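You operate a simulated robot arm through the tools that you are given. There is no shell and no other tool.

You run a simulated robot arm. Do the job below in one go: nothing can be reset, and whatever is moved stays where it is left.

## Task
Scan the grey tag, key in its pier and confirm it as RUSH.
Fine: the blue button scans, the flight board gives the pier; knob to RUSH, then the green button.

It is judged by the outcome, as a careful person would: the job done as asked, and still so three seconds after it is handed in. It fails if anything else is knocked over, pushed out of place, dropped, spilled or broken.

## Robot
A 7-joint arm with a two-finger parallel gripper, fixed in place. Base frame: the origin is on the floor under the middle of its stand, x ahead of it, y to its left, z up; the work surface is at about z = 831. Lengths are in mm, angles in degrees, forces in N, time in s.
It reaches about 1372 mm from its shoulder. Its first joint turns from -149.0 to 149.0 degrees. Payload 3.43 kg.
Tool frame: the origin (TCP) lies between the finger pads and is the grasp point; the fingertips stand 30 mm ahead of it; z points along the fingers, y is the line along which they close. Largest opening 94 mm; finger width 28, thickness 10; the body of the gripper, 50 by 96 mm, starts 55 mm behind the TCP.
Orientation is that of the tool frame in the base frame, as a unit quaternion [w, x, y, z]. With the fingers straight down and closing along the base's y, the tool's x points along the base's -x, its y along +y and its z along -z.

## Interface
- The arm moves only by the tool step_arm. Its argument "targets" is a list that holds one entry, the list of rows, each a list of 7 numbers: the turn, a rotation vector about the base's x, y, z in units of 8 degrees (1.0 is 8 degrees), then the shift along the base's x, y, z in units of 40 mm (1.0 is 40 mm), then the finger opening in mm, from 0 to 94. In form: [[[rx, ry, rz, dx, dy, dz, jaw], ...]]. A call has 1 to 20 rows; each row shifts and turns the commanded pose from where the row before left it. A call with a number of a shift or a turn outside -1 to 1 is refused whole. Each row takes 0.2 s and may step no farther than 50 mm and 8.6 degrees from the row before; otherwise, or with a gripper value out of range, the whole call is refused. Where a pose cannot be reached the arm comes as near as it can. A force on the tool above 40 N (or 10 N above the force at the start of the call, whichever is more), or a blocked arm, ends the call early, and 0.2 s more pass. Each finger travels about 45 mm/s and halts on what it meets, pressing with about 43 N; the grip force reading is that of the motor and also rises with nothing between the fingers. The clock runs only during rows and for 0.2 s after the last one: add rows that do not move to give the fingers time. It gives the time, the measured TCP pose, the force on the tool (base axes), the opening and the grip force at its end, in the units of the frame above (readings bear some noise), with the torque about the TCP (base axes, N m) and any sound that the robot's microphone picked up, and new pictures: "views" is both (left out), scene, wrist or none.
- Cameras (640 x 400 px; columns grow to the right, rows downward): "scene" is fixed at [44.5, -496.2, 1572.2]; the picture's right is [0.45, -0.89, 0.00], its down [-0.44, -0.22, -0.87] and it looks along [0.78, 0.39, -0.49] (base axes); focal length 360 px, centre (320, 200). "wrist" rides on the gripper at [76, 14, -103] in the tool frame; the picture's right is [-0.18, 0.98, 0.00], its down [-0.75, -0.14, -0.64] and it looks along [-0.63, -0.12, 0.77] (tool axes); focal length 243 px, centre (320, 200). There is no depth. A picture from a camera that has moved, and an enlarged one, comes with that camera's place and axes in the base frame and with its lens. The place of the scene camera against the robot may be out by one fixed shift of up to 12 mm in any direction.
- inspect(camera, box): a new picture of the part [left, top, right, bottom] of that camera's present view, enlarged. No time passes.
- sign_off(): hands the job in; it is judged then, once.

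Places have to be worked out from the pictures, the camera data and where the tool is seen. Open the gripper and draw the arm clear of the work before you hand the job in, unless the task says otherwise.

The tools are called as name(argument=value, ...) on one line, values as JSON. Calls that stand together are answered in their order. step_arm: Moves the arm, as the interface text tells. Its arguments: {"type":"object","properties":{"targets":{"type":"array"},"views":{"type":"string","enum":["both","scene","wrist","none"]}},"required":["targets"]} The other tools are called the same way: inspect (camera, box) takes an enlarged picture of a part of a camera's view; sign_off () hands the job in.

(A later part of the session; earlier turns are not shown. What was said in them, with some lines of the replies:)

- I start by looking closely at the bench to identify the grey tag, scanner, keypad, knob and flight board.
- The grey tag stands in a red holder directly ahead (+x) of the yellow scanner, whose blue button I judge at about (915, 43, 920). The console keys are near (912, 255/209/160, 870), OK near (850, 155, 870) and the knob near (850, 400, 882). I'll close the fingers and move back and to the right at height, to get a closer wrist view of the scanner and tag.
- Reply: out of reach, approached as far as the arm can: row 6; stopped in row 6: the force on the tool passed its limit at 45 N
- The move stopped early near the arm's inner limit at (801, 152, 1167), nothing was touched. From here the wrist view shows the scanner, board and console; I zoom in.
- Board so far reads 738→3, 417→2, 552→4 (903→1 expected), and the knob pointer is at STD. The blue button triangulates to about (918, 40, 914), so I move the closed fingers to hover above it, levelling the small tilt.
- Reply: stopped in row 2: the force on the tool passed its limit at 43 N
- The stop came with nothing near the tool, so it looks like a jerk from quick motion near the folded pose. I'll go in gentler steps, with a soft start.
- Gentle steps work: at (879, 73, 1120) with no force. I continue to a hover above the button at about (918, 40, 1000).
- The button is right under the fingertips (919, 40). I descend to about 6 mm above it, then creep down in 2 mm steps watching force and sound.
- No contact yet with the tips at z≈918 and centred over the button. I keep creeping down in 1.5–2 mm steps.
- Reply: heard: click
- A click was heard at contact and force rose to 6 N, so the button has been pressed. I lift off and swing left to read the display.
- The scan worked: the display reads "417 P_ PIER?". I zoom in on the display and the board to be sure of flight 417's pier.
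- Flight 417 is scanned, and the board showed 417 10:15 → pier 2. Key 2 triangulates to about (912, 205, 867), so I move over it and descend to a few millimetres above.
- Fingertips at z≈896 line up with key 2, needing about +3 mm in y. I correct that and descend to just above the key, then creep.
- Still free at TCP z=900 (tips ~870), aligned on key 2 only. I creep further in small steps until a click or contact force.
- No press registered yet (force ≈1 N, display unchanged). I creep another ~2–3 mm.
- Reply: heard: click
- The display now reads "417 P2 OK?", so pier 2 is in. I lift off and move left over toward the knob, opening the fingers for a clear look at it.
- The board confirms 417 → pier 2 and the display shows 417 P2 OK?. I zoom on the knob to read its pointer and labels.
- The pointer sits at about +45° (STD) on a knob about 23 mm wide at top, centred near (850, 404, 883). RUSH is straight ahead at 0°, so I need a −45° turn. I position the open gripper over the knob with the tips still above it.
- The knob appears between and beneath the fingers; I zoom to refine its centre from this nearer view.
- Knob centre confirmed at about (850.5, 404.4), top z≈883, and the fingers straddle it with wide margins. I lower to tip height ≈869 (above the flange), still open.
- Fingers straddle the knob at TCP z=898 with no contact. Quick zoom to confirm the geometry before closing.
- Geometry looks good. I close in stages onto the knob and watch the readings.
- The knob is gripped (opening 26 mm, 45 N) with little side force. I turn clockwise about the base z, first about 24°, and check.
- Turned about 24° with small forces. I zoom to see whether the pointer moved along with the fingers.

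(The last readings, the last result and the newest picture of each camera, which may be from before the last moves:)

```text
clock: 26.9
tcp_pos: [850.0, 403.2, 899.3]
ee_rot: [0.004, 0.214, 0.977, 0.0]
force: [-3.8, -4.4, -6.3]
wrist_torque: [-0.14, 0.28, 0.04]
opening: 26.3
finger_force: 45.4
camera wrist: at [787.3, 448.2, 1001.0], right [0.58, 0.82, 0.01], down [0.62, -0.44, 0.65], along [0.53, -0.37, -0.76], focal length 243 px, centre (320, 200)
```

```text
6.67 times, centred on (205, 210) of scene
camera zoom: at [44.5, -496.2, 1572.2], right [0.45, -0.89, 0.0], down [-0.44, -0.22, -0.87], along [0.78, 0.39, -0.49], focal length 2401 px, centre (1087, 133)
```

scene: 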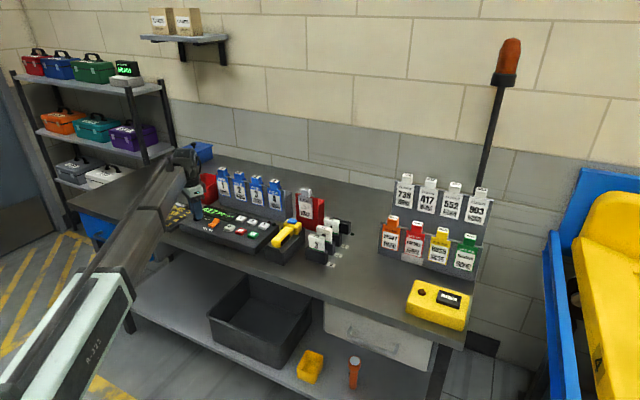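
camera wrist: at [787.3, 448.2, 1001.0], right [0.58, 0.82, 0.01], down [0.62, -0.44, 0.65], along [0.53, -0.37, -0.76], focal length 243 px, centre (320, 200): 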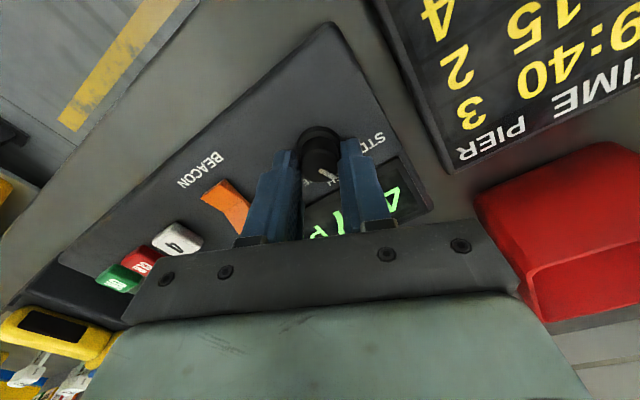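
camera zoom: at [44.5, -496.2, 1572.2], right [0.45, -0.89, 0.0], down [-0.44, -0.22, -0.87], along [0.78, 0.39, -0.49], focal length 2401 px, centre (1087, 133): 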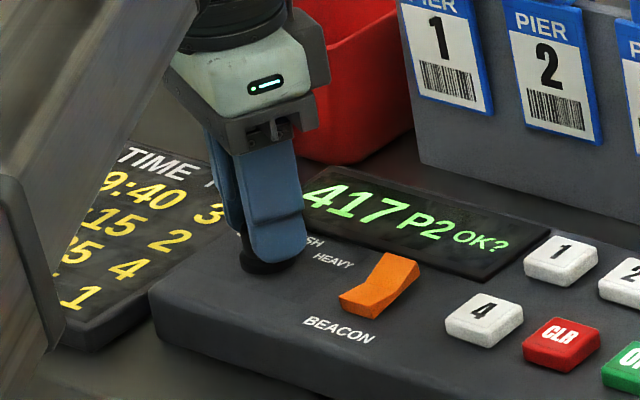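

The pointer moved together with the fingers. I turn the remaining ~20° so the pointer faces RUSH.

step_arm(targets=[[[0, 0, -0.26, 0, 0, 0, 22], [0, 0, -0.5, 0, 0, 0, 22], [0, 0, -0.5, 0, 0, 0, 22], [0, 0, -0.5, 0, 0, 0, 22], [0, 0, -0.5, 0, 0, 0, 22], [0, 0, -0.3, 0, 0, 0, 22], [0, 0, 0, 0, 0, 0, 22]]], views="both")

inspect(camera="wrist", box=[250, 100, 430, 220])

```text
clock: 28.5
tcp_pos: [851.3, 403.4, 900.1]
ee_rot: [0.005, 0.385, 0.923, -0.002]
force: [-16.8, -12.4, -19.0]
wrist_torque: [-0.45, 0.16, 0.04]
opening: 26.4
finger_force: 45.0
camera wrist: at [807.0, 467.6, 1001.1], right [0.83, 0.56, 0.0], down [0.43, -0.63, 0.65], along [0.37, -0.54, -0.76], focal length 243 px, centre (320, 200)
```

scene: 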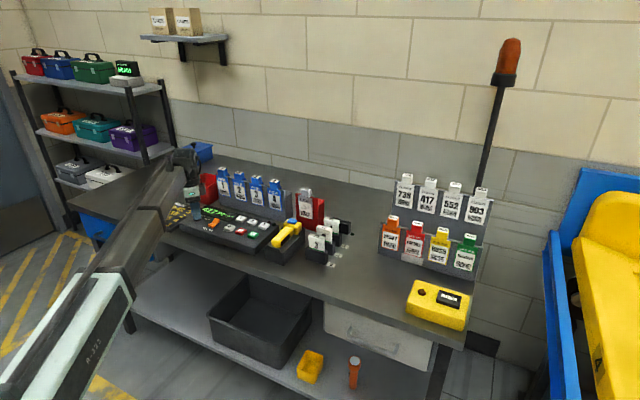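
wrist: 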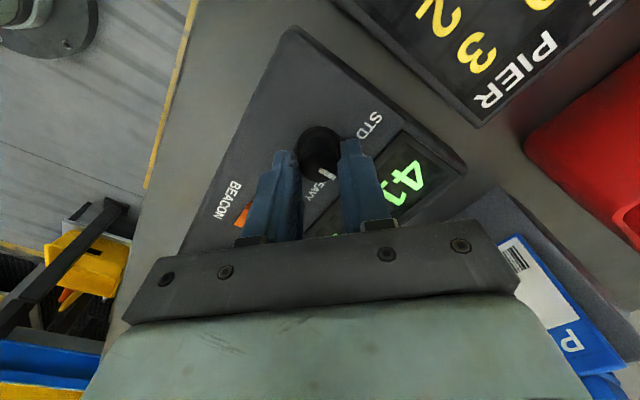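

```text
3.33 times, centred on (340, 160) of wrist
camera zoom: at [807.0, 467.6, 1001.1], right [0.83, 0.56, 0.0], down [0.43, -0.63, 0.65], along [0.37, -0.54, -0.76], focal length 809 px, centre (253, 333)
```

zoom: 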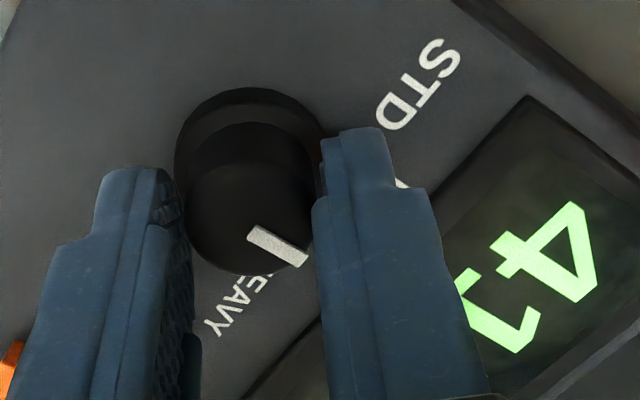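

The pointer now lies at about 1° from straight ahead, i.e. at RUSH. I release by opening to 46 mm in place, then check.

step_arm(targets=[[[0, 0, 0, 0, 0, 0, 28], [0, 0, 0, 0, 0, 0, 36], [0, 0, 0, 0, 0, 0, 46], [0, 0, 0, 0, 0, 0, 46]]], views="both")

inspect(camera="wrist", box=[250, 100, 430, 220])

```text
clock: 29.5
tcp_pos: [852.5, 404.8, 898.2]
ee_rot: [0.005, 0.383, 0.924, 0.001]
force: [0.8, 0.6, 0.1]
wrist_torque: [-0.01, 0.0, 0.02]
opening: 46.0
finger_force: 0.0
camera wrist: at [807.6, 468.2, 1001.7], right [0.83, 0.56, 0.01], down [0.42, -0.63, 0.65], along [0.37, -0.53, -0.76], focal length 243 px, centre (320, 200)
```

scene: 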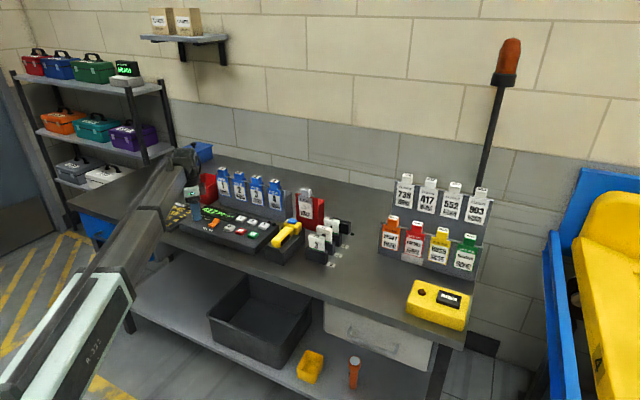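
wrist: 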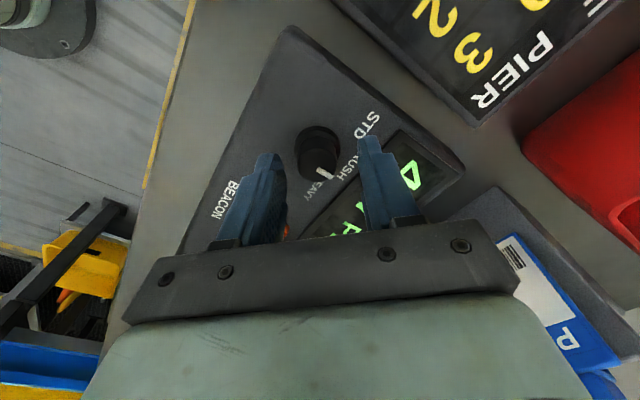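

```text
3.33 times, centred on (340, 160) of wrist
camera zoom: at [807.6, 468.2, 1001.7], right [0.83, 0.56, 0.01], down [0.42, -0.63, 0.65], along [0.37, -0.53, -0.76], focal length 809 px, centre (253, 333)
```

zoom: 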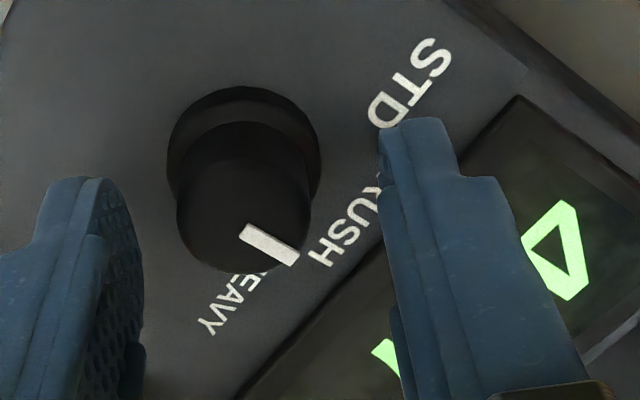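

The knob stayed put on release, pointing straight ahead at RUSH. I lift straight up clear of it, then rotate the wrist back and close the fingers, and verify the knob from above.

step_arm(targets=[[[0, 0, 0, 0, 0, 0.15, 46], [0, 0, 0, 0, 0, 0.3, 46], [0, 0, 0, 0, 0, 0.5, 46], [0, 0, 0.25, 0, 0, 0.5, 46], [0, 0, 0.5, 0, 0, 0.5, 46], [0, 0, 0.7, 0, 0, 0.4, 46], [0, 0, 0.7, 0, 0, 0.3, 46], [0, 0, 0.7, 0, 0, 0.2, 46], [0, 0, 0.7, 0, 0, 0.1, 46], [0, 0, 0.7, 0, 0, 0, 46], [0, 0, 0.7, 0, 0, 0, 46], [0, 0, 0.6, 0, 0, 0, 46], [0, 0, 0.1, 0, 0, 0, 46], [0, 0, 0, 0, 0, 0, 46]]], views="both")

inspect(camera="wrist", box=[250, 40, 430, 160])

inspect(camera="scene", box=[165, 190, 285, 260])

```text
clock: 32.5
tcp_pos: [850.9, 403.8, 1017.9]
ee_rot: [0.005, -0.001, 1.0, 0.003]
force: [0.8, 0.3, -0.3]
wrist_torque: [0.02, 0.01, -0.01]
opening: 46.2
finger_force: 0.0
camera wrist: at [775.0, 417.2, 1119.7], right [0.18, 0.98, 0.01], down [0.75, -0.14, 0.65], along [0.64, -0.11, -0.76], focal length 243 px, centre (320, 200)
```

scene: 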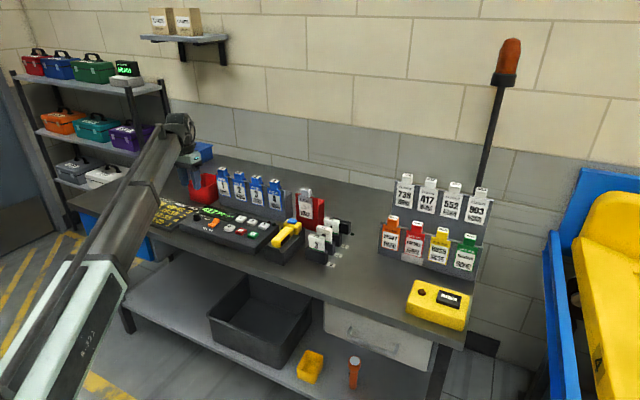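
wrist: 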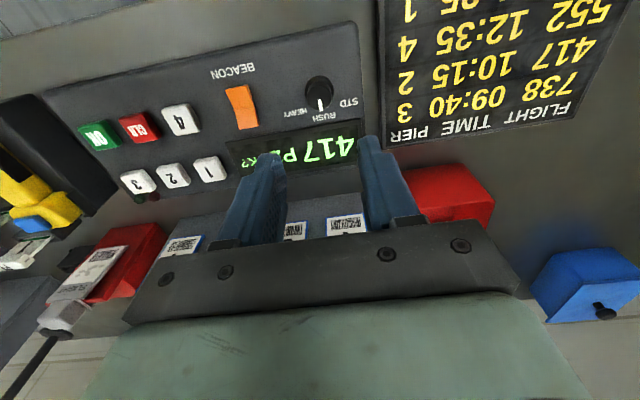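

```text
3.33 times, centred on (340, 100) of wrist
camera zoom: at [775.0, 417.2, 1119.7], right [0.18, 0.98, 0.01], down [0.75, -0.14, 0.65], along [0.64, -0.11, -0.76], focal length 809 px, centre (253, 533)
```

zoom: 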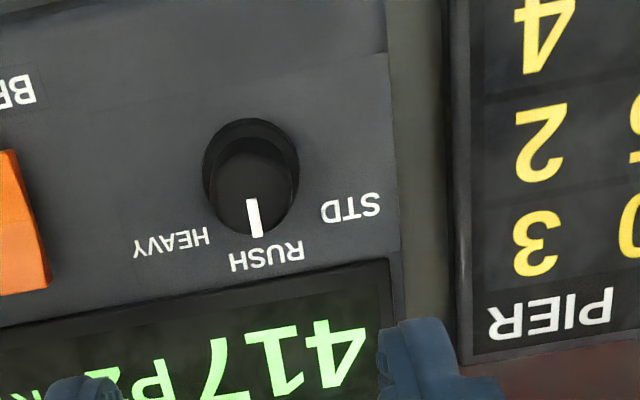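

```text
5.33 times, centred on (225, 225) of scene
camera zoom: at [44.5, -496.2, 1572.2], right [0.45, -0.89, 0.0], down [-0.44, -0.22, -0.87], along [0.78, 0.39, -0.49], focal length 1921 px, centre (827, 67)
```

zoom: 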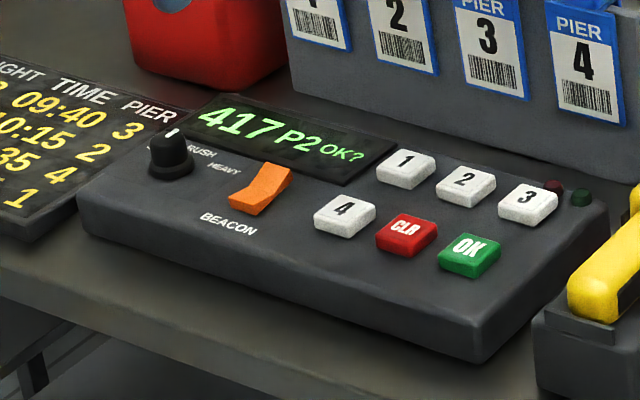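

The pointer is cleanly on RUSH and the display still shows 417 P2 OK?. The OK key triangulates to about (849, 154.5, 866); I close the fingers and move to hover above it.

step_arm(targets=[[[0, 0, 0, 0, -0.2, 0, 20], [0, 0, 0, 0, -0.5, 0, 0], [0, 0, 0, 0, -0.8, 0, 0], [0, 0, 0, 0, -0.9, 0, 0], [0, 0, 0, 0, -0.9, 0, 0], [0, 0, 0, 0, -0.9, 0, 0], [0, 0, 0, 0, -0.9, 0, 0], [0, 0, 0, 0, -0.6, -0.1, 0], [0, 0, 0, 0, -0.4, -0.3, 0], [0, 0, 0, -0.04, -0.13, -0.6, 0], [0, 0, 0, 0, 0, -0.7, 0], [0, 0, 0, 0, 0, -0.4, 0], [0, 0, 0, 0, 0, -0.15, 0], [0, 0, 0, 0, 0, 0, 0]]], views="wrist")

```text
clock: 35.5
tcp_pos: [849.9, 153.7, 927.9]
ee_rot: [0.006, 0.001, 1.0, 0.003]
force: [0.1, 0.5, -0.1]
wrist_torque: [-0.01, 0.01, -0.02]
opening: 0.0
finger_force: 33.0
camera wrist: at [773.6, 166.7, 1030.3], right [0.18, 0.98, 0.01], down [0.75, -0.14, 0.65], along [0.64, -0.11, -0.76], focal length 243 px, centre (320, 200)
```

wrist: 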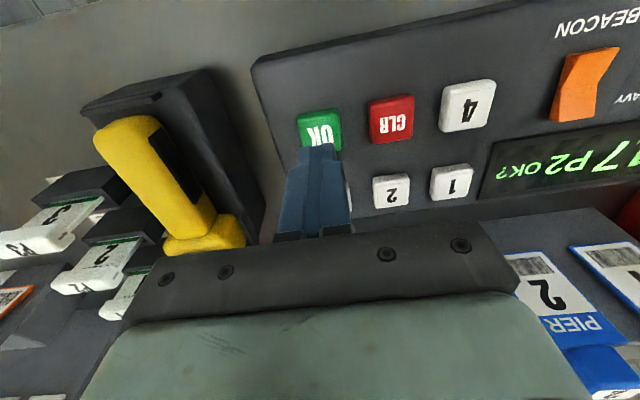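

The fingertips are centred on OK at (849, 154). I descend to just above it and creep down.

step_arm(targets=[[[0, 0, 0, -0.02, 0.01, -0.15, 0], [0, 0, 0, 0, 0, -0.2, 0], [0, 0, 0, 0, 0, -0.2, 0], [0, 0, 0, 0, 0, -0.1, 0], [0, 0, 0, 0, 0, 0, 0]]], views="wrist")

step_arm(targets=[[[0, 0, 0, 0, 0, -0.04, 0], [0, 0, 0, 0, 0, -0.03, 0], [0, 0, 0, 0, 0, 0, 0]]], views="wrist")

```text
clock: 36.7
tcp_pos: [849.9, 156.3, 901.7]
ee_rot: [0.004, 0.001, 1.0, 0.002]
force: [-0.3, -0.3, -0.3]
wrist_torque: [-0.04, 0.0, 0.0]
opening: 0.0
finger_force: 32.3
camera wrist: at [772.8, 167.8, 1004.2], right [0.18, 0.98, 0.01], down [0.75, -0.14, 0.65], along [0.64, -0.11, -0.76], focal length 243 px, centre (320, 200)
```

wrist: 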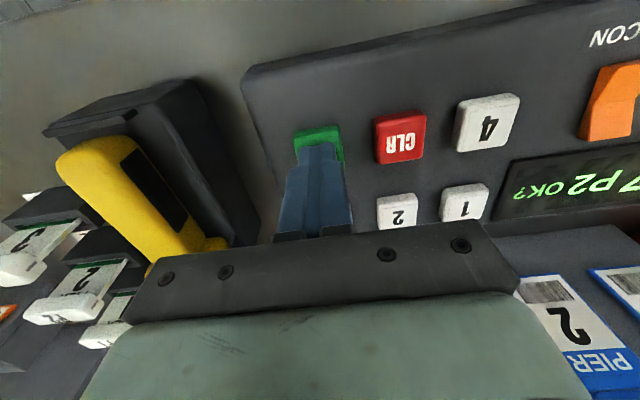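

```text
clock: 37.5
tcp_pos: [850.1, 155.5, 898.9]
ee_rot: [0.004, 0.0, 1.0, 0.003]
force: [0.3, -1.0, 0.7]
wrist_torque: [-0.03, -0.03, 0.0]
opening: 0.0
finger_force: 33.0
camera wrist: at [772.5, 168.0, 1001.1], right [0.18, 0.98, 0.01], down [0.75, -0.14, 0.65], along [0.64, -0.11, -0.76], focal length 243 px, centre (320, 200)
```

wrist: 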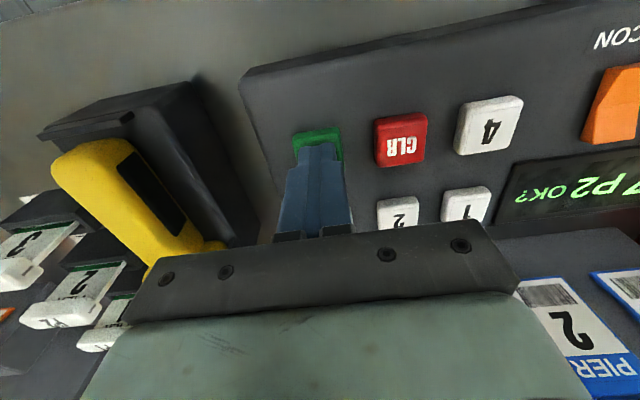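

Aligned on OK only, no contact yet at tip z≈869. Continuing to creep.

step_arm(targets=[[[0, 0, 0, 0, 0, -0.035, 0], [0, 0, 0, 0, 0, -0.035, 0], [0, 0, 0, 0, 0, 0, 0]]], views="wrist")

```text
clock: 38.3
tcp_pos: [849.9, 155.7, 896.3]
ee_rot: [0.004, 0.0, 1.0, 0.002]
force: [-1.6, 0.2, 1.8]
wrist_torque: [0.01, 0.08, -0.02]
opening: 0.0
finger_force: 32.6
heard: click
camera wrist: at [772.7, 167.9, 998.5], right [0.18, 0.98, 0.01], down [0.75, -0.14, 0.65], along [0.64, -0.11, -0.76], focal length 243 px, centre (320, 200)
```

wrist: 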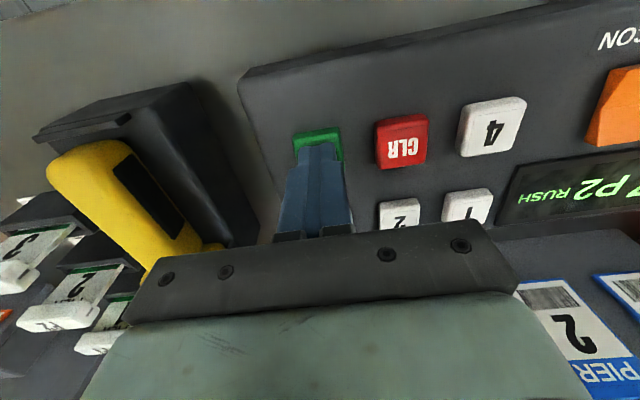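

A click, and the display now reads "…7 P2 RUSH". I lift straight off, retreat clear, open the gripper and check everything.

step_arm(targets=[[[0, 0, 0, 0, 0, 0.15, 0], [0, 0, 0, 0, 0, 0.4, 0], [0, 0, 0, 0, 0, 0.6, 0], [0, 0, 0, 0.1, 0, 0.7, 0], [0, 0, 0, 0.1, 0.1, 0.7, 0], [0, 0, 0, 0.2, 0.3, 0.7, 20], [0, 0, 0, 0.2, 0.5, 0.7, 40], [0, 0, 0, 0.2, 0.6, 0.7, 60], [0, 0, 0, 0.2, 0.6, 0.5, 80], [0, 0, 0, 0.2, 0.5, 0.3, 94], [0, 0, 0, 0.1, 0.3, 0.1, 94], [0, 0, 0, 0, 0.1, 0, 94], [0, 0, 0, 0, 0, 0, 94]]], views="both")

inspect(camera="scene", box=[150, 180, 350, 290])

inspect(camera="wrist", box=[0, 0, 640, 200])

```text
clock: 41.1
tcp_pos: [902.3, 274.5, 1116.7]
ee_rot: [0.005, 0.002, 1.0, 0.003]
force: [0.5, -0.2, -0.8]
wrist_torque: [-0.01, -0.01, 0.03]
opening: 94.0
finger_force: 0.1
camera wrist: at [824.8, 288.0, 1218.5], right [0.18, 0.98, 0.01], down [0.75, -0.14, 0.65], along [0.64, -0.11, -0.76], focal length 243 px, centre (320, 200)
```

scene: 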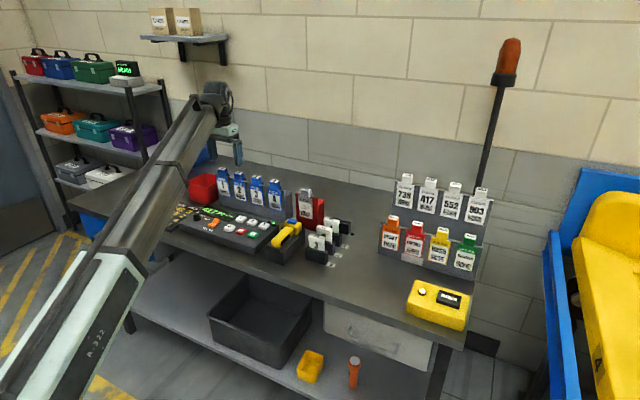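
wrist: 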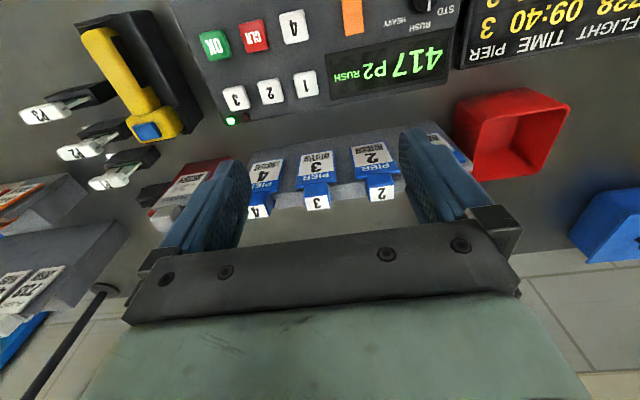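

```text
3.20 times, centred on (250, 235) of scene
camera zoom: at [44.5, -496.2, 1572.2], right [0.45, -0.89, 0.0], down [-0.44, -0.22, -0.87], along [0.78, 0.39, -0.49], focal length 1152 px, centre (544, 88)
```

zoom: 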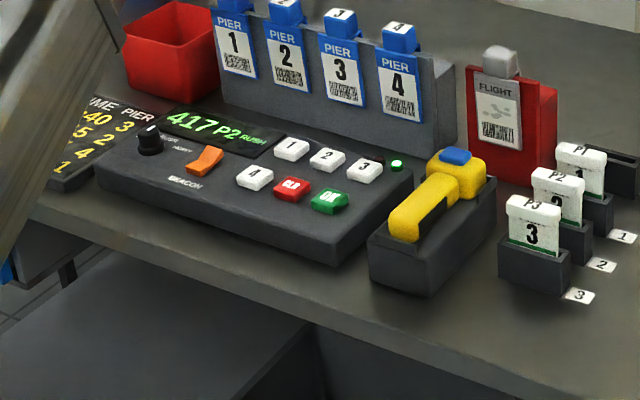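

```text
1.00 times, centred on (320, 100) of wrist (not enlarged: the box is as wide or as high as the picture)
camera zoom: at [824.8, 288.0, 1218.5], right [0.18, 0.98, 0.01], down [0.75, -0.14, 0.65], along [0.64, -0.11, -0.76], focal length 243 px, centre (320, 300)
```

zoom: 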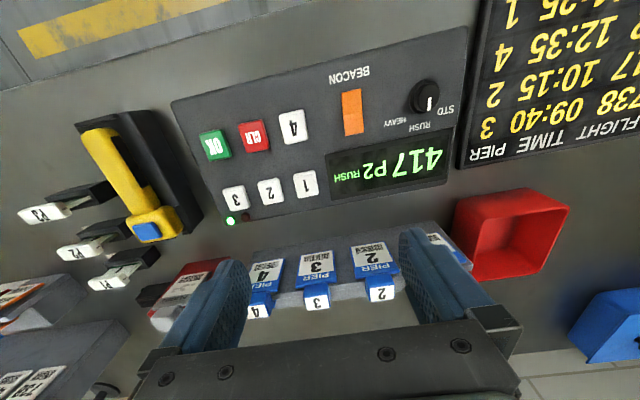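

The display shows 417 P2 RUSH with the green lamp lit, and scanner, tags and bins are all in place. The lamp on the yellow RELEASE box also looks different from before, so I take a closer look.

inspect(camera="scene", box=[370, 170, 500, 340])

inspect(camera="scene", box=[395, 270, 485, 340])

inspect(camera="wrist", box=[320, 0, 480, 100])

inspect(camera="scene", box=[80, 20, 240, 130])

```text
2.35 times, centred on (435, 255) of scene
camera zoom: at [44.5, -496.2, 1572.2], right [0.45, -0.89, 0.0], down [-0.44, -0.22, -0.87], along [0.78, 0.39, -0.49], focal length 847 px, centre (49, 71)
```

zoom: 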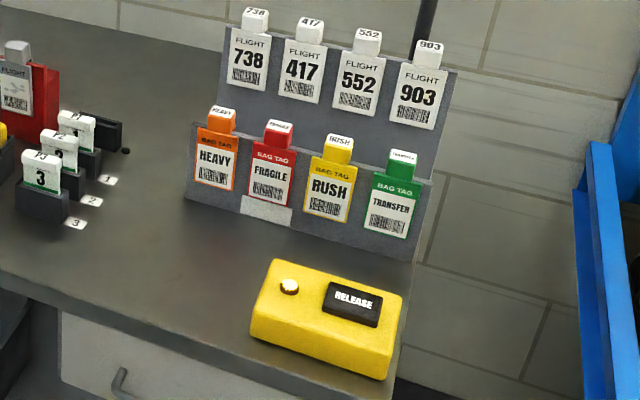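

```text
5.71 times, centred on (440, 305) of scene
camera zoom: at [44.5, -496.2, 1572.2], right [0.45, -0.89, 0.0], down [-0.44, -0.22, -0.87], along [0.78, 0.39, -0.49], focal length 2058 px, centre (-366, -400)
```

zoom: 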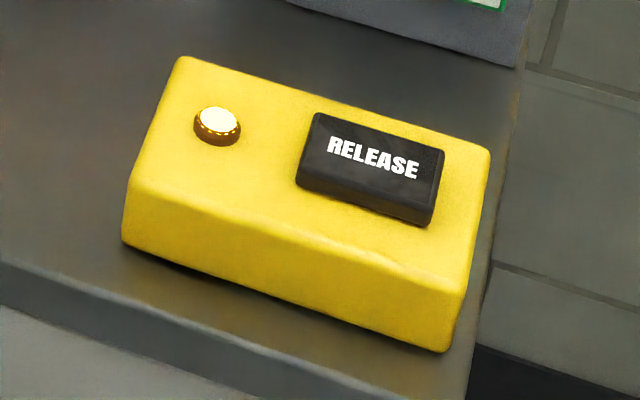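

```text
4.00 times, centred on (400, 50) of wrist
camera zoom: at [824.8, 288.0, 1218.5], right [0.18, 0.98, 0.01], down [0.75, -0.14, 0.65], along [0.64, -0.11, -0.76], focal length 970 px, centre (0, 800)
```

zoom: 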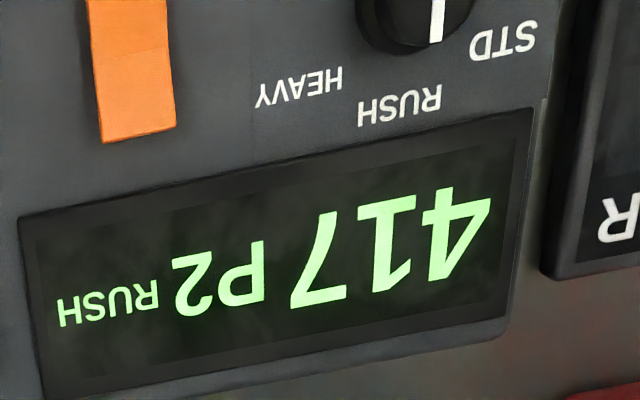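

```text
3.64 times, centred on (160, 75) of scene
camera zoom: at [44.5, -496.2, 1572.2], right [0.45, -0.89, 0.0], down [-0.44, -0.22, -0.87], along [0.78, 0.39, -0.49], focal length 1310 px, centre (902, 654)
```

zoom: 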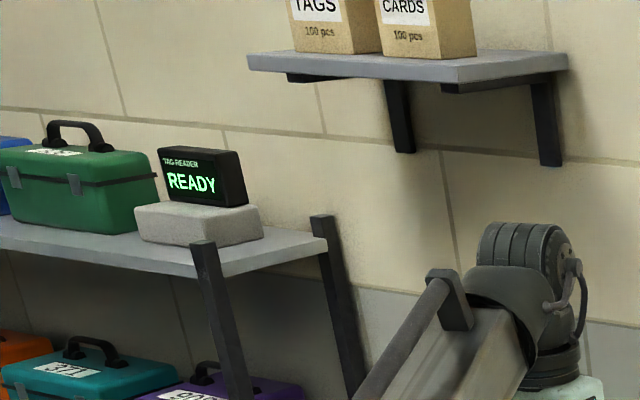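

The record reads 417 P2 RUSH. The RELEASE lamp only means the next step is available, and it was not asked for, so I leave it alone. I draw the arm a bit farther up and wait briefly to confirm the state holds.

step_arm(targets=[[[0, 0, 0, 0.1, 0.1, 0.2, 94], [0, 0, 0, 0.2, 0.3, 0.4, 94], [0, 0, 0, 0.2, 0.3, 0.4, 94], [0, 0, 0, 0.2, 0.3, 0.3, 94], [0, 0, 0, 0.1, 0.1, 0.1, 94], [0, 0, 0, 0, 0, 0, 94], [0, 0, 0, 0, 0, 0, 94], [0, 0, 0, 0, 0, 0, 94], [0, 0, 0, 0, 0, 0, 94], [0, 0, 0, 0, 0, 0, 94], [0, 0, 0, 0, 0, 0, 94], [0, 0, 0, 0, 0, 0, 94], [0, 0, 0, 0, 0, 0, 94], [0, 0, 0, 0, 0, 0, 94], [0, 0, 0, 0, 0, 0, 94]]], views="both")

```text
clock: 44.3
tcp_pos: [933.2, 317.7, 1174.3]
ee_rot: [0.004, 0.0, 1.0, 0.003]
force: [0.5, -0.2, -0.7]
wrist_torque: [0.01, 0.02, 0.01]
opening: 94.0
finger_force: 0.1
camera wrist: at [856.8, 332.2, 1276.6], right [0.18, 0.98, 0.01], down [0.75, -0.14, 0.65], along [0.64, -0.11, -0.76], focal length 243 px, centre (320, 200)
```

scene: 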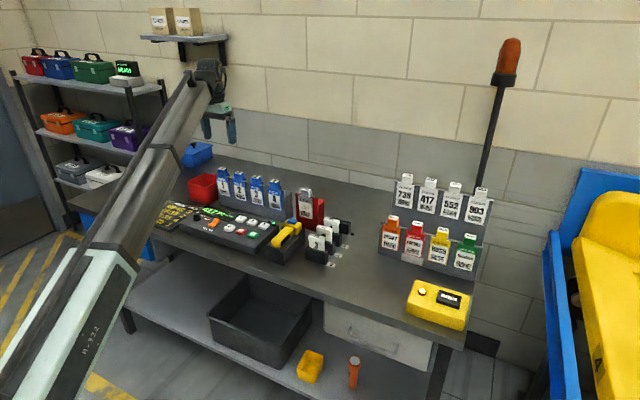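
wrist: 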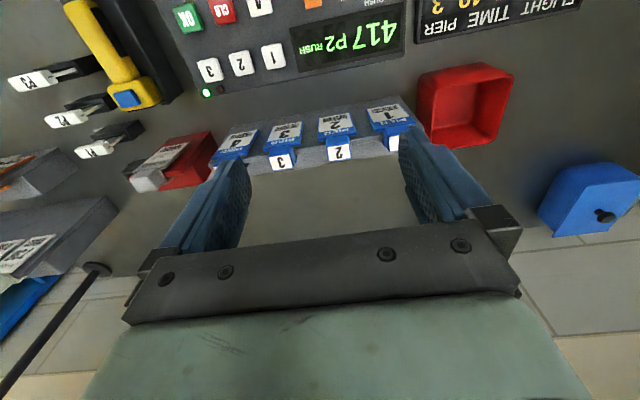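

The display still shows 417 P2 RUSH with the green lamp lit. The arm is clear, the gripper is open and nothing was disturbed, so I hand the job in.

sign_off()

```text
The job is handed in.
```

The grey tag is scanned as flight 417, keyed to pier 2 and confirmed as RUSH. The console display reads "417 P2 RUSH" with the green lamp lit, and it still read that about 3 seconds later, just before I handed the job in.

- **Pier:** the flight board lists 417 at 10:15 on pier 2.
- **Knob:** it was on STD and now points at RUSH.
- **Release box:** the lamp on the yellow RELEASE box came on after the confirmation. Releasing wasn't part of the job, so I didn't press it.
- **Stops:** the arm stopped twice on its force limit early on, in open air near its inner reach. It touched nothing, and I slowed the moves after that.

Everything else on the bench is where it was. The gripper is open and the arm is clear of the work.
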